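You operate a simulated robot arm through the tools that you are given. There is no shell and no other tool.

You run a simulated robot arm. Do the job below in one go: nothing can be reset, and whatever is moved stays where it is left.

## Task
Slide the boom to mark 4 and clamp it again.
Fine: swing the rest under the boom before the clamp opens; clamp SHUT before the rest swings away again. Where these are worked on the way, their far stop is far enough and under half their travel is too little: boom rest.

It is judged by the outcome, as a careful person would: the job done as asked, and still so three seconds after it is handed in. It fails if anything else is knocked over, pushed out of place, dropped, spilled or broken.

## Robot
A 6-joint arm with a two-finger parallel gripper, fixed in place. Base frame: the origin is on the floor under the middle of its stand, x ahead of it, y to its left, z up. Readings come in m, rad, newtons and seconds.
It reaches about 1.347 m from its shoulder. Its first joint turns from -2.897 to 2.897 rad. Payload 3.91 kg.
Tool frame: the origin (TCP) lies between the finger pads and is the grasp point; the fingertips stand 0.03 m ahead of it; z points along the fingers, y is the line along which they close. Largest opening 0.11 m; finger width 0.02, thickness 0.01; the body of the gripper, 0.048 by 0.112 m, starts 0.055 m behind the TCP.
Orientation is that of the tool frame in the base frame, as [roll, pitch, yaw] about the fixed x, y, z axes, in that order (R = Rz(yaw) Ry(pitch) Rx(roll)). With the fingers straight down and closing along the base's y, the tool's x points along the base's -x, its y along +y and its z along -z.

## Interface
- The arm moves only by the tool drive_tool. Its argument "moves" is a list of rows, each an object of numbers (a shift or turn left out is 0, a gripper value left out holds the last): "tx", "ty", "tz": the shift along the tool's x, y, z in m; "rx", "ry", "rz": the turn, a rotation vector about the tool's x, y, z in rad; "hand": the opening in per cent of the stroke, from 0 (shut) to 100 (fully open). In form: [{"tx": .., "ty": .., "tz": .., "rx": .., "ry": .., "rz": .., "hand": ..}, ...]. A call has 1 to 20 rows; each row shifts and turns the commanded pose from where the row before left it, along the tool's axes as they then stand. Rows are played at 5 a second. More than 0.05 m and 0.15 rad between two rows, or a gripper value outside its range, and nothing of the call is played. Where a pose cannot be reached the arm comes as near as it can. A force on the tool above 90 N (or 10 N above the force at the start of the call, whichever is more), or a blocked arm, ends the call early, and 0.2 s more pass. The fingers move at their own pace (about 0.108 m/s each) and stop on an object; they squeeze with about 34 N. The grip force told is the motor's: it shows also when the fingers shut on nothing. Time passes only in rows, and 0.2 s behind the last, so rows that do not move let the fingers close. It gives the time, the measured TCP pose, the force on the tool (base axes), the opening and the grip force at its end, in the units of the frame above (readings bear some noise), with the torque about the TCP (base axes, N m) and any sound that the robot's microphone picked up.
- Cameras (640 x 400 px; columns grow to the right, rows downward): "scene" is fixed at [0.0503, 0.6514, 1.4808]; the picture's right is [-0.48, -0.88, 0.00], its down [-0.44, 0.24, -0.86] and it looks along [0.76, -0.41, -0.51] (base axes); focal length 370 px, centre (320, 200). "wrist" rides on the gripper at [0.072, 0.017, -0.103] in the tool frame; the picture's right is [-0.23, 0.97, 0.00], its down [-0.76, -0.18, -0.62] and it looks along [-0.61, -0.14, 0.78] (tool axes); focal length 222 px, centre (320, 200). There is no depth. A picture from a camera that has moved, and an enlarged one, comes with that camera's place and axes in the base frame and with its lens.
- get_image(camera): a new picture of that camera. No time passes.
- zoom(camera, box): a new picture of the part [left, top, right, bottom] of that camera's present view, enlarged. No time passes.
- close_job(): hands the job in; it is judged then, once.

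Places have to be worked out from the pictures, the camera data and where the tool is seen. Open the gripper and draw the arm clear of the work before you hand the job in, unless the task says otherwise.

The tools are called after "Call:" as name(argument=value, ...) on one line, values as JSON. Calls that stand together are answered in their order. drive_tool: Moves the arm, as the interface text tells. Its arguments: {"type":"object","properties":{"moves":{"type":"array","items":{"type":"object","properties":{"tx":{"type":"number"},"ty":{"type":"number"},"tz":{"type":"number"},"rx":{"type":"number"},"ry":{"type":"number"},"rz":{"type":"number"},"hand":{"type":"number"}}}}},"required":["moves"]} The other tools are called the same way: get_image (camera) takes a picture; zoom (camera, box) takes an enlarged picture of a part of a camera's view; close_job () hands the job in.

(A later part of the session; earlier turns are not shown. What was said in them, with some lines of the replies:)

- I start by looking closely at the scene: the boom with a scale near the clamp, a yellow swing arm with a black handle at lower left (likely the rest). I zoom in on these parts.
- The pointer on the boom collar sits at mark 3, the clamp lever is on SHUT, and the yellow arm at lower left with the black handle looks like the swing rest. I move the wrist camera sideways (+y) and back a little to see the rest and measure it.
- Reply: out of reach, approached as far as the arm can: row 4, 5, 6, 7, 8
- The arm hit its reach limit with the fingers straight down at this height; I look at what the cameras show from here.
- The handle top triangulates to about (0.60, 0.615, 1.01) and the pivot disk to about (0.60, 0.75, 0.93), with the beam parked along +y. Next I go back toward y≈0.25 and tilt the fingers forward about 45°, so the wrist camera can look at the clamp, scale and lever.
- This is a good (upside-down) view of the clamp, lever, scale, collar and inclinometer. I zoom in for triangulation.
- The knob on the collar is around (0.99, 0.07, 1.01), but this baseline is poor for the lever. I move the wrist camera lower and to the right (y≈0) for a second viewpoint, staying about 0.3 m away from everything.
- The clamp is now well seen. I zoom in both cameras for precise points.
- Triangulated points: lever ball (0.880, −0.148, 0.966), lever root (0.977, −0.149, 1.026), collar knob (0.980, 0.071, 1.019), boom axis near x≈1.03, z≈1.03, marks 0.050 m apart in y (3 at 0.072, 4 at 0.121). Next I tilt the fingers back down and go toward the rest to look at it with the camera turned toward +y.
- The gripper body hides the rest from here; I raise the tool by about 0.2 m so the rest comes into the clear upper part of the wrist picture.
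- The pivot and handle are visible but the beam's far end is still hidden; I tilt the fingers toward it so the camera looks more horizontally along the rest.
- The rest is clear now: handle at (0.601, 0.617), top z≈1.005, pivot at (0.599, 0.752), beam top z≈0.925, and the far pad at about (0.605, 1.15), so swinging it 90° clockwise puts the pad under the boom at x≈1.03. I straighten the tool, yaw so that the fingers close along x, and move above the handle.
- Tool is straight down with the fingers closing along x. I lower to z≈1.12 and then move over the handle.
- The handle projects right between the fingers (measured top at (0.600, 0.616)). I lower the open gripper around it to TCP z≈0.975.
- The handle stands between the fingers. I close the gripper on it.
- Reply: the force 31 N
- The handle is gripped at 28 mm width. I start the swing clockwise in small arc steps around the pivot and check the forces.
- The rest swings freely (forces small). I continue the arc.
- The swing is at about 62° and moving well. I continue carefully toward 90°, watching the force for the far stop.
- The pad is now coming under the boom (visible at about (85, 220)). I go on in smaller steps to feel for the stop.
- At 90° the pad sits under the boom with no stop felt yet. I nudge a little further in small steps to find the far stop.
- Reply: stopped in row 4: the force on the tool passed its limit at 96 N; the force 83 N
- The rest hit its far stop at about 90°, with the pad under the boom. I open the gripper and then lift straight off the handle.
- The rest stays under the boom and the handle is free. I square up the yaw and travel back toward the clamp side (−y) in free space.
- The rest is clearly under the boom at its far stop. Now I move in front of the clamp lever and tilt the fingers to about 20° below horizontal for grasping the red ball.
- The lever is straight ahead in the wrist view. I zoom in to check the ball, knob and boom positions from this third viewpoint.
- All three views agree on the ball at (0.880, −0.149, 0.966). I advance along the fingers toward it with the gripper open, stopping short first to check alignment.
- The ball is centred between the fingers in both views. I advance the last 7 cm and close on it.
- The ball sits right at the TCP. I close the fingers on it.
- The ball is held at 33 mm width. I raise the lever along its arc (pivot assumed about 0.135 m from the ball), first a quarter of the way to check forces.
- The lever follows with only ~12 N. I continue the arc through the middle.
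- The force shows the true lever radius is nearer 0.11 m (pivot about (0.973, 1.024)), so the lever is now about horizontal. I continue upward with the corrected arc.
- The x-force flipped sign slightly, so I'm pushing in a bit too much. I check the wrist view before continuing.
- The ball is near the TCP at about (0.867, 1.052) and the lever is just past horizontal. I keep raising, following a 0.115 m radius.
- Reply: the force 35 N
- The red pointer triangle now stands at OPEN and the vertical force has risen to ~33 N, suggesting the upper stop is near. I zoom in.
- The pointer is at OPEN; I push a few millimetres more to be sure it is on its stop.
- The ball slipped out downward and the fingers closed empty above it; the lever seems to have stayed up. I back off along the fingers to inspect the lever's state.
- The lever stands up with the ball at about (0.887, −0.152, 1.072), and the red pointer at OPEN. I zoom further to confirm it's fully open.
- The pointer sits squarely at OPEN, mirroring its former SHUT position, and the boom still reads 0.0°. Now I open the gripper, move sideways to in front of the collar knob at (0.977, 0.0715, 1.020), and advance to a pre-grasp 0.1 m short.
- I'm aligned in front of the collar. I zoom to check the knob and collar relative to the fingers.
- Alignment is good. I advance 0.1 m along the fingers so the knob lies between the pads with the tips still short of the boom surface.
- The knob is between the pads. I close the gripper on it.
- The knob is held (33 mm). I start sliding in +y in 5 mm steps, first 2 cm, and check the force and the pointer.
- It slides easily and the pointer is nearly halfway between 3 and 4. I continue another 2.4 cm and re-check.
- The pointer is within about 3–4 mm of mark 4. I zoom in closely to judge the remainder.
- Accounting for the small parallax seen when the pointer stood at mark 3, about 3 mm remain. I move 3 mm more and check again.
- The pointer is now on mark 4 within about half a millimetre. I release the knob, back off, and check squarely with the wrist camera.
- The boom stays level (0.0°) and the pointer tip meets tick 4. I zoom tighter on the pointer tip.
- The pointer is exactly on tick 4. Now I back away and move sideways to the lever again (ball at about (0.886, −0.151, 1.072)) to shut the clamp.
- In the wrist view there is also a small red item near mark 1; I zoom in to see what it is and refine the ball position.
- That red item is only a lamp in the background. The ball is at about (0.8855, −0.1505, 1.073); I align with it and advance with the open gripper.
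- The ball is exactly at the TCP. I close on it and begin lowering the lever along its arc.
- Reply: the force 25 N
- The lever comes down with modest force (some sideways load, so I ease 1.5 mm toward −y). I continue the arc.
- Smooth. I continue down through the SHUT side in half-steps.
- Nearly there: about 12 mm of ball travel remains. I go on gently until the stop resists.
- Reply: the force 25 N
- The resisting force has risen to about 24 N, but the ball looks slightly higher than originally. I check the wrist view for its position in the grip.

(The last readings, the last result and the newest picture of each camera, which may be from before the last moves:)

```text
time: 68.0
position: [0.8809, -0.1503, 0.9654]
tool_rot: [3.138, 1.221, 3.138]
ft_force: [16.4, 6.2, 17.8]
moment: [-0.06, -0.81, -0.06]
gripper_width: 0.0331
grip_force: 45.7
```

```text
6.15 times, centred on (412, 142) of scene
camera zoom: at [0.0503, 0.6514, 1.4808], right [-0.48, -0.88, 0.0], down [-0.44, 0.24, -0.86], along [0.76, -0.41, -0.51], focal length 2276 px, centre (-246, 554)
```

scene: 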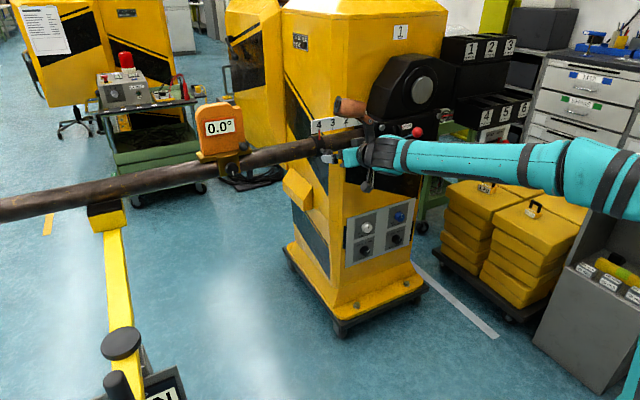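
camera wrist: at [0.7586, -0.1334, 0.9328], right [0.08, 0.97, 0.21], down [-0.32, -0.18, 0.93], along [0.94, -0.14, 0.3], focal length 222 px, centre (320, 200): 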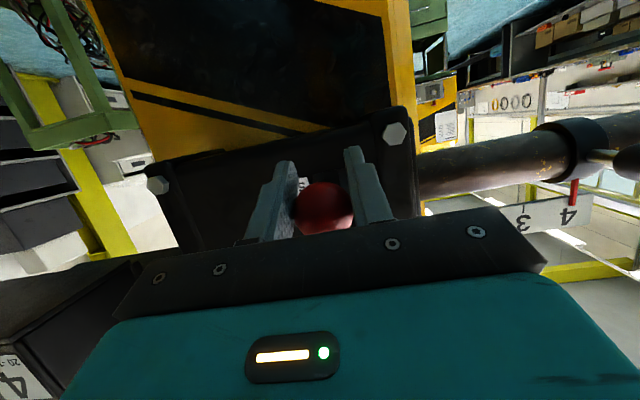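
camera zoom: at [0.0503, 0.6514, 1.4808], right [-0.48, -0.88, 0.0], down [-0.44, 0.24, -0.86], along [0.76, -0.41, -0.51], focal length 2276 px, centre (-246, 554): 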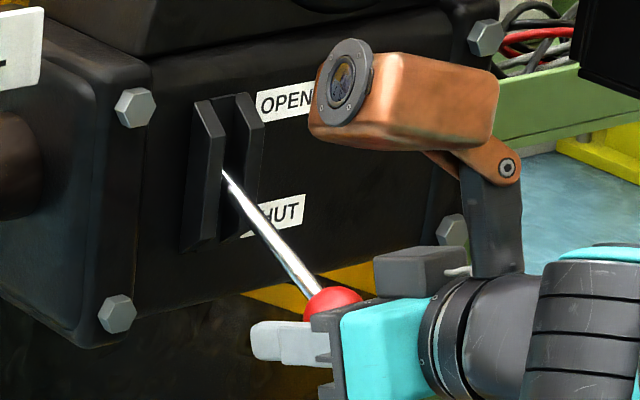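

The ball has slipped about 10 mm upward in the pads, so the lever is a little short of full SHUT. I'll release it, back off, and then press it down from above with closed fingers, which can push harder.

Call:
drive_tool(moves=[{"hand": 60}, {"hand": 100}, {}, {"tz": -0.03}, {"tz": -0.04}, {"tz": -0.04}, {}])

Call:
get_image(camera="wrist")

Call:
zoom(camera="scene", box=[350, 90, 478, 190])

```text
time: 69.6
position: [0.7773, -0.148, 1.0016]
tool_rot: [3.135, 1.218, 3.137]
ft_force: [0.6, 0.1, -0.3]
moment: [0.02, 0.01, 0.01]
gripper_width: 0.11
grip_force: 0.1
```

```text
taken
camera wrist: at [0.6546, -0.1307, 0.9699], right [0.08, 0.97, 0.21], down [-0.32, -0.18, 0.93], along [0.94, -0.14, 0.3], focal length 222 px, centre (320, 200)
```

wrist: 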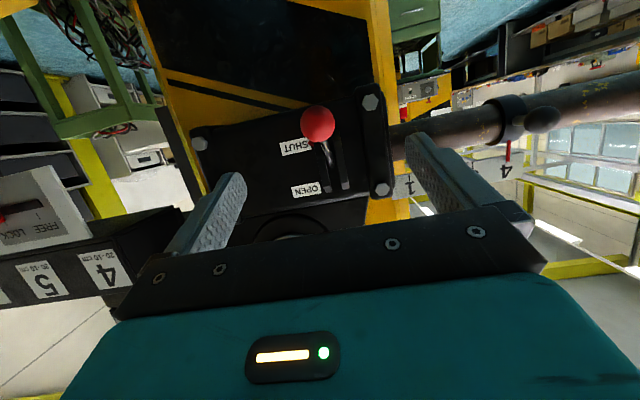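

```text
4.00 times, centred on (414, 140) of scene
camera zoom: at [0.0503, 0.6514, 1.4808], right [-0.48, -0.88, 0.0], down [-0.44, 0.24, -0.86], along [0.76, -0.41, -0.51], focal length 1479 px, centre (-56, 440)
```

zoom: 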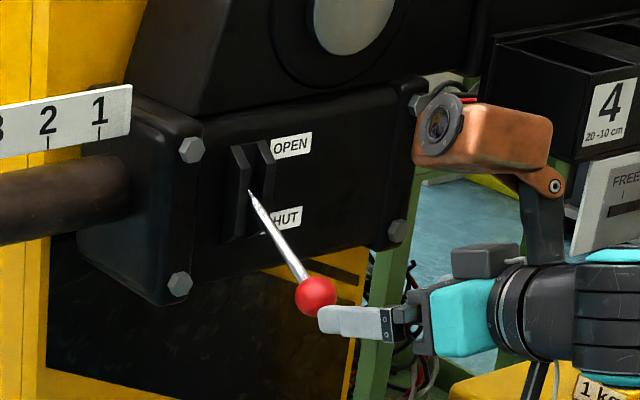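

The ball in the scene picture is back at exactly its original SHUT pixel position. I zoom in to confirm the pointer at SHUT.

Call:
zoom(camera="wrist", box=[250, 80, 410, 220])

Call:
zoom(camera="scene", box=[290, 80, 450, 180])

Call:
get_image(camera="scene")

```text
2.86 times, centred on (330, 150) of wrist
camera zoom: at [0.6546, -0.1307, 0.9699], right [0.08, 0.97, 0.21], down [-0.32, -0.18, 0.93], along [0.94, -0.14, 0.3], focal length 635 px, centre (291, 343)
```

zoom: 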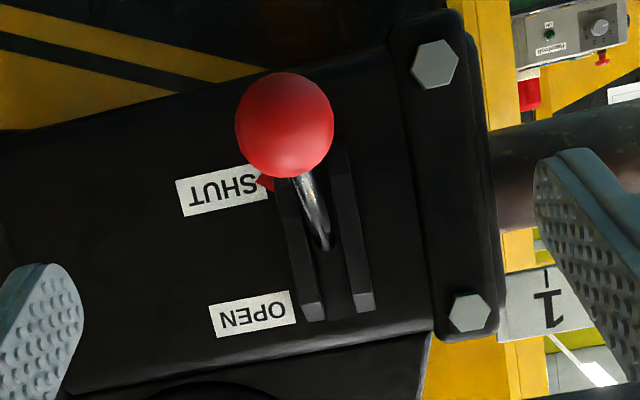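

```text
4.00 times, centred on (370, 130) of scene
camera zoom: at [0.0503, 0.6514, 1.4808], right [-0.48, -0.88, 0.0], down [-0.44, 0.24, -0.86], along [0.76, -0.41, -0.51], focal length 1479 px, centre (120, 480)
```

zoom: 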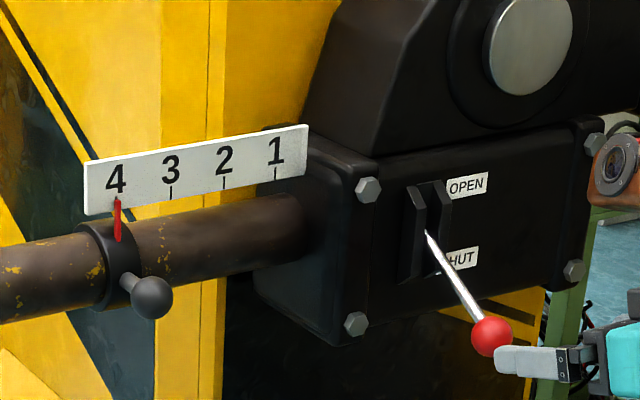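

```text
taken
```

scene: 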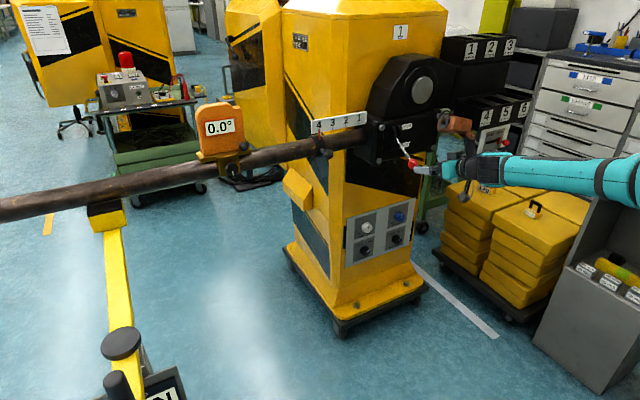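

The clamp is fully SHUT again with the pointer at mark 4 and the boom level. Now that it's clamped, I return to the rest to swing it away again: first retreat from the lever, straighten the fingers down and go back to the transit point.

Call:
drive_tool(moves=[{"tz": -0.045}, {"tz": -0.045}, {"ry": 0.1353}, {"ry": 0.1353}, {"ry": 0.1353}, {"ry": 0.1353}, {"ry": 0.1353}, {"ry": 0.1353}, {"ry": 0.1353}, {"ry": 0.1353}, {"ry": 0.1353}, {"tx": 0.0367, "ty": 0.0197, "tz": -0.0133}, {"tx": 0.0367, "ty": 0.0197, "tz": -0.0133}, {"tx": 0.0367, "ty": 0.0197, "tz": -0.0133}, {"tx": 0.0367, "ty": 0.0197, "tz": -0.0133}, {"tx": 0.0367, "ty": 0.0197, "tz": -0.0133}, {"tx": 0.0367, "ty": 0.0197, "tz": -0.0133}, {}])

```text
time: 73.4
position: [0.4713, -0.0326, 1.111]
tool_rot: [3.139, 0.0, 3.141]
ft_force: [0.4, 0.0, 0.7]
moment: [-0.02, -0.01, 0.02]
gripper_width: 0.1099
grip_force: 0.1
```

Back at the transit point, fingers straight down. I travel along +y to above the rest handle at (0.464, 0.752).

Call:
drive_tool(moves=[{"ty": 0.0462, "tz": -0.01}, {"ty": 0.0462, "tx": 0.0073}, {"ty": 0.0462}, {"ty": 0.0462}, {"ty": 0.0462}, {"ty": 0.0462}, {"ty": 0.0462}, {"ty": 0.0462}, {"ty": 0.0462}, {"ty": 0.0462}, {"ty": 0.0462}, {"ty": 0.0462}, {"ty": 0.0462}, {"ty": 0.0462}, {"ty": 0.0462}, {"ty": 0.0462}, {"ty": 0.0458}, {}])

Call:
get_image(camera="wrist")

Call:
get_image(camera="scene")

```text
time: 77.2
position: [0.4629, 0.7529, 1.1217]
tool_rot: [3.141, -0.001, 3.141]
ft_force: [-0.2, -0.1, -0.7]
moment: [0.0, 0.03, -0.02]
gripper_width: 0.11
grip_force: 0.0
```

```text
taken
camera wrist: at [0.3916, 0.7698, 1.226], right [0.23, 0.97, 0.0], down [0.76, -0.18, 0.62], along [0.61, -0.14, -0.78], focal length 222 px, centre (320, 200)
```

wrist: 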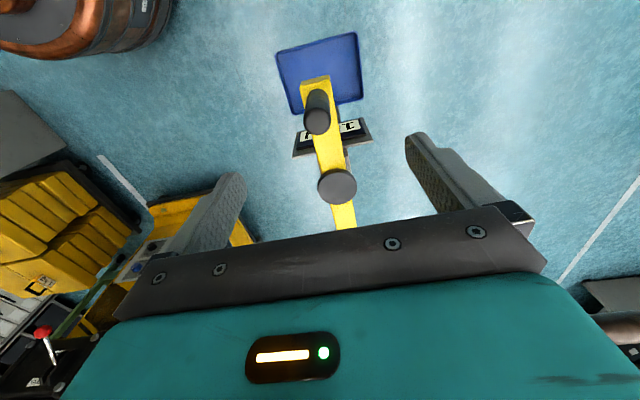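

```text
taken
```

scene: 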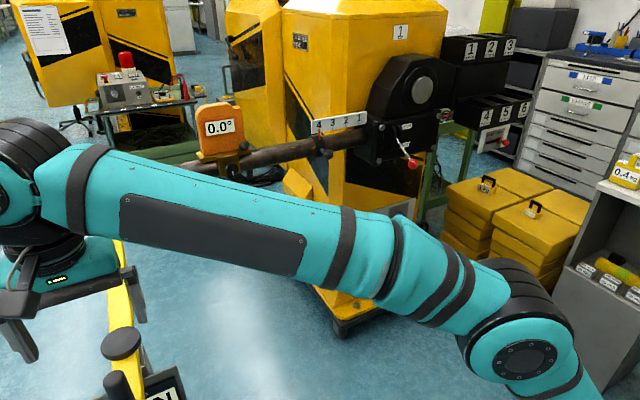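

The handle top appears at (317, 119), i.e. centred for a straight descent. I also zoom at the rest's load display to see what it reads now.

Call:
zoom(camera="wrist", box=[270, 60, 400, 210])

Call:
zoom(camera="scene", box=[80, 300, 240, 400])

```text
2.67 times, centred on (335, 135) of wrist
camera zoom: at [0.3916, 0.7698, 1.226], right [0.23, 0.97, 0.0], down [0.76, -0.18, 0.62], along [0.61, -0.14, -0.78], focal length 592 px, centre (280, 373)
```

zoom: 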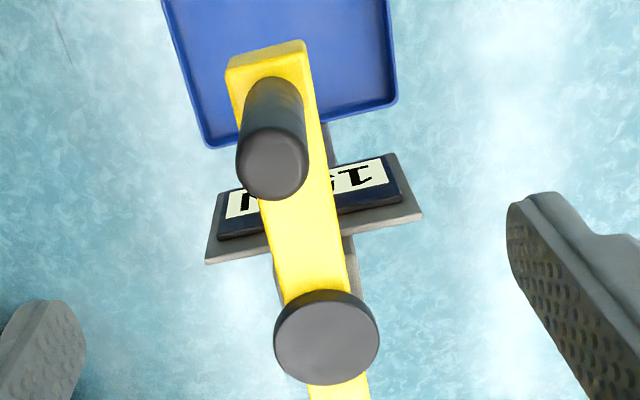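

```text
4.00 times, centred on (160, 350) of scene
camera zoom: at [0.0503, 0.6514, 1.4808], right [-0.48, -0.88, 0.0], down [-0.44, 0.24, -0.86], along [0.76, -0.41, -0.51], focal length 1479 px, centre (960, -400)
```

zoom: 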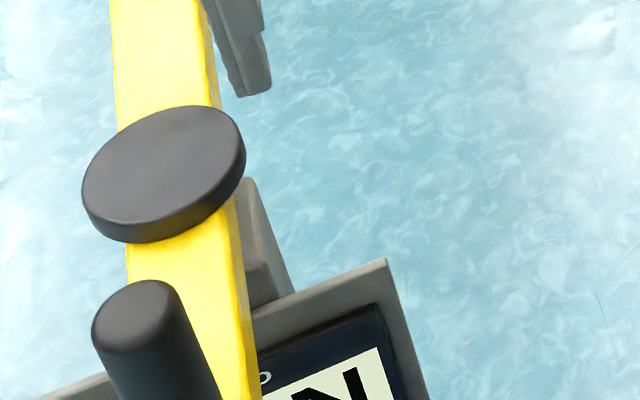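

The handle is centred at about (0.464, 0.751). I descend around it with the open gripper and close.

Call:
drive_tool(moves=[{"tz": 0.036, "ty": -0.0015}, {"tz": 0.036}, {"tz": 0.037}, {"tz": 0.036}, {}, {"hand": 0}, {"hand": 0}, {"hand": 0}, {"hand": 0}])

Call:
get_image(camera="wrist")

```text
time: 79.2
position: [0.4623, 0.7504, 0.9804]
tool_rot: [3.141, -0.001, 3.141]
ft_force: [-9.5, -24.5, -8.1]
moment: [-1.04, 0.94, -0.21]
gripper_width: 0.0275
grip_force: 45.1
```

```text
taken
camera wrist: at [0.3922, 0.7668, 1.0844], right [0.23, 0.97, 0.0], down [0.76, -0.18, 0.62], along [0.61, -0.14, -0.78], focal length 222 px, centre (320, 200)
```

wrist: 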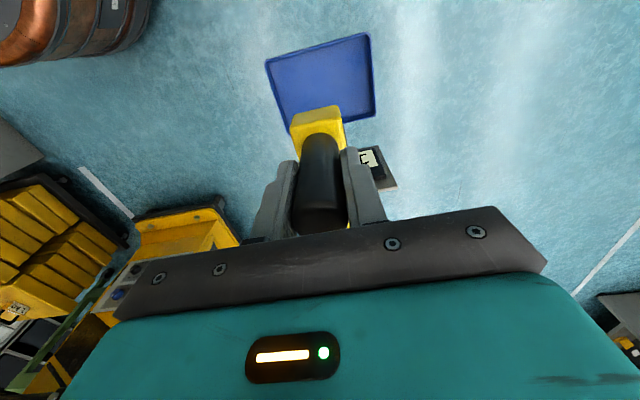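

The handle is gripped. A quick look at the visible part of the load display before swinging.

Call:
zoom(camera="wrist", box=[340, 130, 404, 195])

Call:
zoom(camera="scene", box=[80, 320, 220, 400])

```text
6.15 times, centred on (372, 162) of wrist
camera zoom: at [0.3922, 0.7668, 1.0844], right [0.23, 0.97, 0.0], down [0.76, -0.18, 0.62], along [0.61, -0.14, -0.78], focal length 1367 px, centre (0, 431)
```

zoom: 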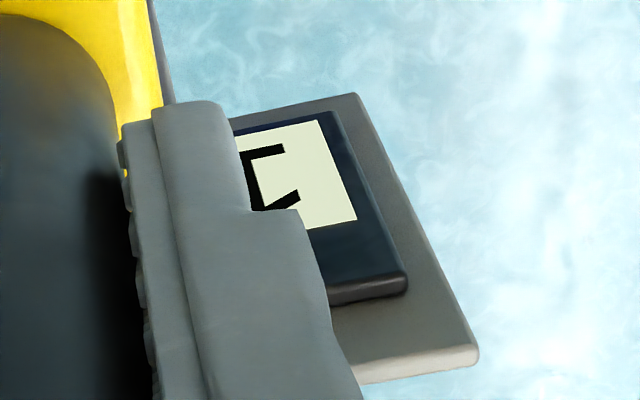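

```text
4.57 times, centred on (150, 360) of scene
camera zoom: at [0.0503, 0.6514, 1.4808], right [-0.48, -0.88, 0.0], down [-0.44, 0.24, -0.86], along [0.76, -0.41, -0.51], focal length 1690 px, centre (1097, -531)
```

zoom: 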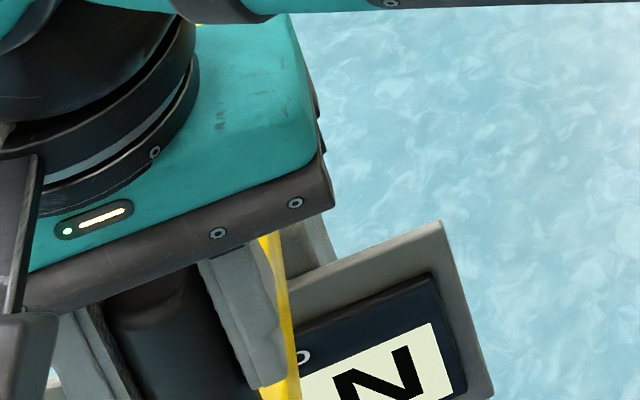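

The display is mostly hidden, which doesn't affect the work. I start swinging the rest back counter-clockwise, checking the boom after the first small steps.

Call:
drive_tool(moves=[{"ty": -0.0054, "tx": -0.0001, "rz": -0.04}, {"ty": -0.0054, "tx": -0.0001, "rz": -0.04}, {"ty": -0.0054, "tx": -0.0001, "rz": -0.04}, {"ty": -0.0054, "tx": -0.0001, "rz": -0.04}, {}])

Call:
get_image(camera="scene")

```text
time: 80.4
position: [0.4658, 0.7294, 0.9807]
tool_rot: [3.139, 0.001, -2.981]
ft_force: [-4.3, 5.3, 20.5]
moment: [-1.6, -0.78, 0.47]
gripper_width: 0.0278
grip_force: 45.1
```

```text
taken
```

scene: 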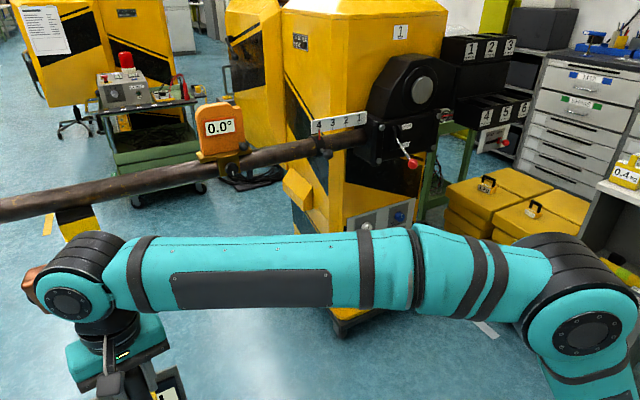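

The boom holds at 0.0° as the pad leaves. I continue the swing back toward the parked position.

Call:
drive_tool(moves=[{"ty": -0.0081, "tx": -0.00024, "rz": -0.06}, {"ty": -0.0081, "tx": -0.00024, "rz": -0.06}, {"ty": -0.0081, "tx": -0.00024, "rz": -0.06}, {"ty": -0.0081, "tx": -0.00024, "rz": -0.06}, {"ty": -0.0081, "tx": -0.00024, "rz": -0.06}, {"ty": -0.0081, "tx": -0.00024, "rz": -0.06}, {"ty": -0.0081, "tx": -0.00024, "rz": -0.06}, {"ty": -0.0081, "tx": -0.00024, "rz": -0.06}, {"ty": -0.0081, "tx": -0.00024, "rz": -0.06}, {"ty": -0.0081, "tx": -0.00024, "rz": -0.06}, {"ty": -0.0081, "tx": -0.00024, "rz": -0.06}, {"ty": -0.0081, "tx": -0.00024, "rz": -0.06}, {"ty": -0.0081, "tx": -0.00024, "rz": -0.06}, {"ty": -0.0081, "tx": -0.00024, "rz": -0.06}])

Call:
get_image(camera="scene")

```text
time: 83.4
position: [0.5254, 0.6369, 0.9778]
tool_rot: [3.141, 0.001, -2.142]
ft_force: [-3.3, -2.4, 5.6]
moment: [-0.05, -0.82, -0.22]
gripper_width: 0.0281
grip_force: 45.0
```

```text
taken
```

scene: 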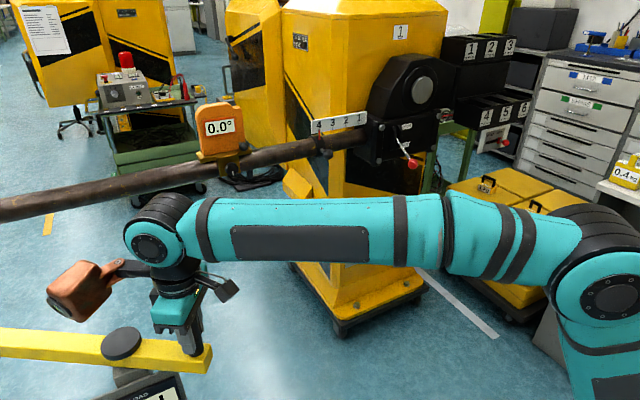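

The boom still reads 0.0° with the rest well away. About 0.57 rad remains to the parked position; I continue and slow down at the end.

Call:
drive_tool(moves=[{"ty": -0.0081, "tx": -0.00024, "rz": -0.06}, {"ty": -0.0081, "tx": -0.00024, "rz": -0.06}, {"ty": -0.0081, "tx": -0.00024, "rz": -0.06}, {"ty": -0.0081, "tx": -0.00024, "rz": -0.06}, {"ty": -0.0081, "tx": -0.00024, "rz": -0.06}, {"ty": -0.0081, "tx": -0.00024, "rz": -0.06}, {"ty": -0.0081, "tx": -0.00024, "rz": -0.06}, {"ty": -0.0081, "tx": -0.00024, "rz": -0.06}, {"ty": -0.0054, "tx": -0.0001, "rz": -0.04}, {"ty": -0.0027, "rz": -0.02}, {}])

Call:
get_image(camera="scene")

```text
time: 85.8
position: [0.5953, 0.6144, 0.9798]
tool_rot: [-3.141, 0.002, -1.602]
ft_force: [-1.4, -13.9, -12.3]
moment: [0.74, 0.94, 0.03]
gripper_width: 0.0279
grip_force: 45.1
```

```text
taken
```

scene: 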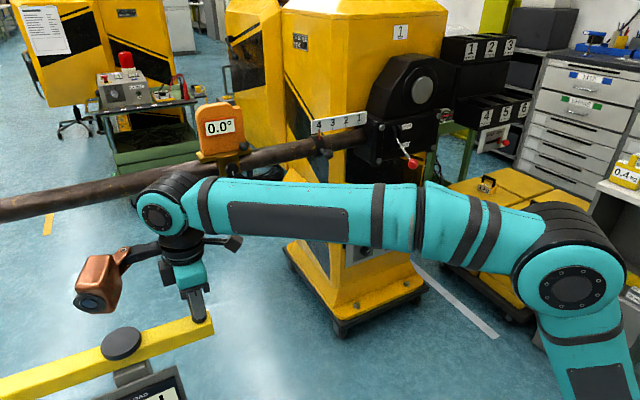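

Almost parked (handle at x≈0.595 versus 0.601 originally). I nudge the remaining few millimetres.

Call:
drive_tool(moves=[{"ty": -0.0025, "rz": -0.018}, {"ty": -0.0025, "rz": -0.015}, {}])

Call:
zoom(camera="scene", box=[0, 250, 240, 400])

```text
time: 86.6
position: [0.5995, 0.6158, 0.9788]
tool_rot: [-3.141, 0.002, -1.568]
ft_force: [-3.5, -13.6, -7.8]
moment: [-1.15, 1.38, 0.16]
gripper_width: 0.028
grip_force: 45.1
```

```text
2.67 times, centred on (120, 325) of scene
camera zoom: at [0.0503, 0.6514, 1.4808], right [-0.48, -0.88, 0.0], down [-0.44, 0.24, -0.86], along [0.76, -0.41, -0.51], focal length 986 px, centre (853, -133)
```

zoom: 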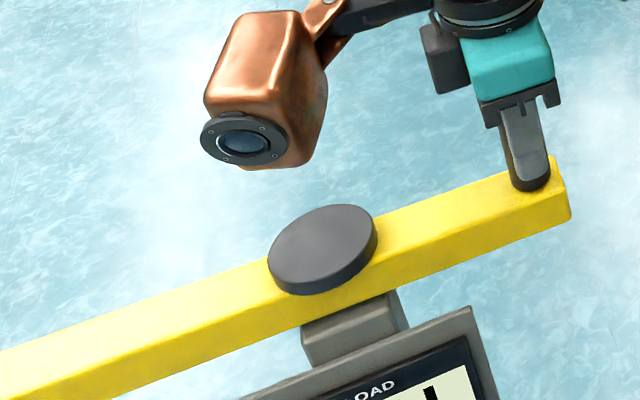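

The rest is back at exactly its original parked position. I open the gripper, lift straight off, and draw back clear.

Call:
drive_tool(moves=[{"hand": 100}, {"hand": 100}, {"hand": 100}, {"tz": -0.03}, {"tz": -0.04}, {"tz": -0.04}, {"tz": -0.04}, {"tx": 0.04}, {"tx": 0.04}, {"tx": 0.04}, {"tx": 0.04}, {"tx": 0.04}, {"tx": 0.04}, {}])

Call:
get_image(camera="scene")

Call:
zoom(camera="scene", box=[290, 80, 450, 180])

```text
time: 89.6
position: [0.5993, 0.3725, 1.1285]
tool_rot: [-3.141, 0.002, -1.566]
ft_force: [0.4, 0.6, -0.2]
moment: [0.02, -0.05, 0.01]
gripper_width: 0.1099
grip_force: 0.1
```

```text
taken
```

scene: 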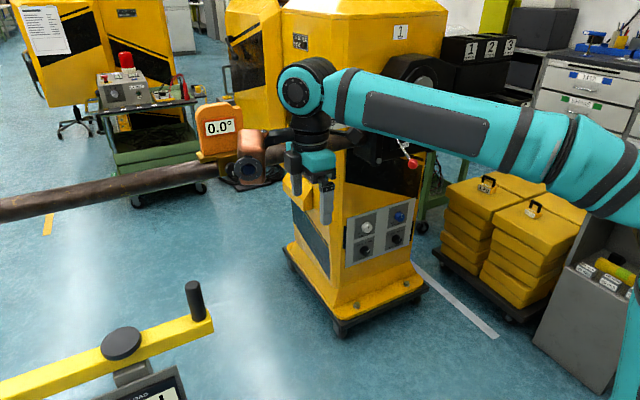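

```text
4.00 times, centred on (370, 130) of scene
camera zoom: at [0.0503, 0.6514, 1.4808], right [-0.48, -0.88, 0.0], down [-0.44, 0.24, -0.86], along [0.76, -0.41, -0.51], focal length 1479 px, centre (120, 480)
```

zoom: 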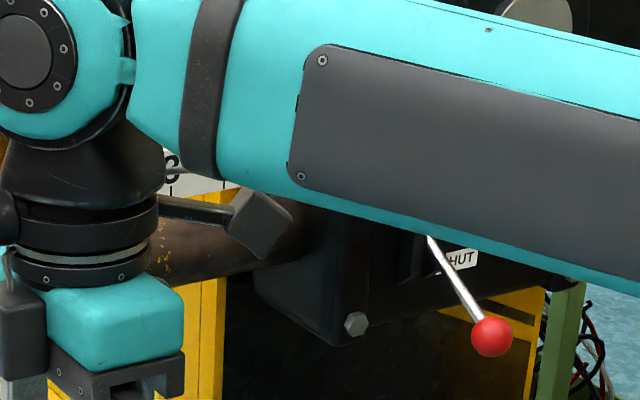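

The rest is parked and released, the boom reads 0.0°. I move the arm further back and right to see the scale for a final check.

Call:
drive_tool(moves=[{"tx": 0.04, "ty": 0.02}, {"tx": 0.04, "ty": 0.02}, {"tx": 0.04, "ty": 0.02}, {"tx": 0.04, "ty": 0.02}, {"tx": 0.04, "ty": 0.02}, {"tx": 0.04, "ty": 0.02}, {"tx": 0.04}, {"tx": 0.04}, {"tx": 0.04}, {"tx": 0.04}, {}])

Call:
get_image(camera="scene")

Call:
zoom(camera="scene", box=[290, 80, 450, 180])

Call:
zoom(camera="scene", box=[308, 110, 348, 135])

```text
time: 92.0
position: [0.4821, -0.0268, 1.127]
tool_rot: [-3.141, 0.002, -1.567]
ft_force: [0.2, 0.8, -0.5]
moment: [-0.02, 0.01, 0.01]
gripper_width: 0.11
grip_force: 0.3
```

```text
taken
```

scene: 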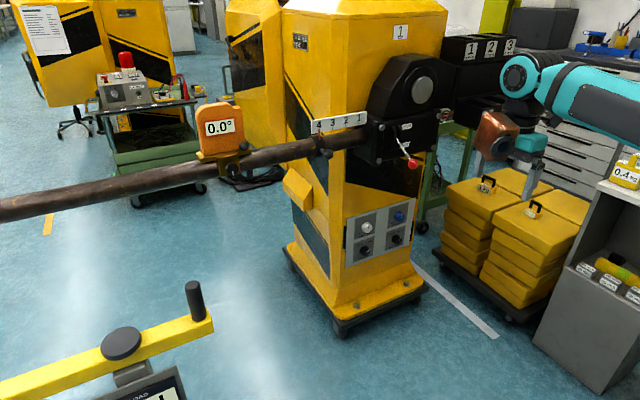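

```text
4.00 times, centred on (370, 130) of scene
camera zoom: at [0.0503, 0.6514, 1.4808], right [-0.48, -0.88, 0.0], down [-0.44, 0.24, -0.86], along [0.76, -0.41, -0.51], focal length 1479 px, centre (120, 480)
```

zoom: 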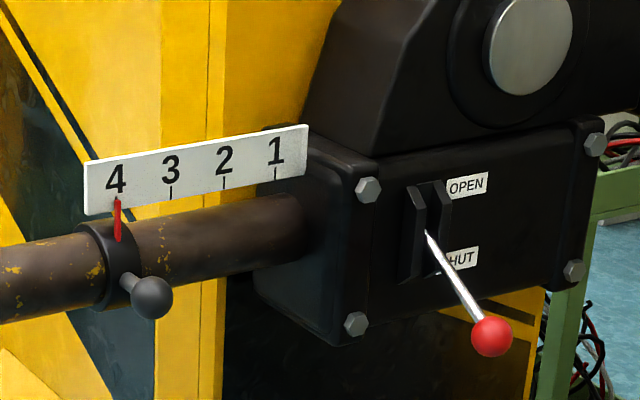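

```text
16.00 times, centred on (328, 122) of scene
camera zoom: at [0.0503, 0.6514, 1.4808], right [-0.48, -0.88, 0.0], down [-0.44, 0.24, -0.86], along [0.76, -0.41, -0.51], focal length 5917 px, centre (192, 1440)
```

zoom: 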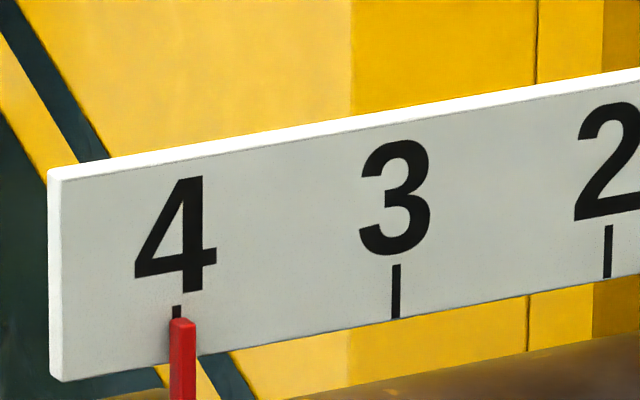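

Final check: the pointer is on mark 4, the lever is on SHUT, and the boom reads 0.0°. The rest is parked as it was, the gripper is open and the arm is clear, so I hand the job in.

Call:
close_job()

```text
The job is handed in.
```

The boom is at mark 4 and clamped again, and I've handed the job in. The last pictures before hand-in showed the pointer on the mark 4 tick, the lever on SHUT and the boom reading 0.0°.

- **Rest under the boom first:** I swung it to its far stop, with the pad under the boom, before touching the clamp.
- **Clamp opened:** the ball slipped out of the grip at the very top, but the lever's pointer was squarely at OPEN.
- **Boom moved:** I slid it out by the collar knob from mark 3 to mark 4.
- **Clamp shut:** the lever is back exactly where it stood at the start, with its pointer at SHUT.
- **Rest swung away:** only after the clamp was shut did I return the rest to its original parked position. The boom stayed at 0.0° throughout.

I saw nothing else knocked or moved, and the gripper is open and the arm clear of the work.
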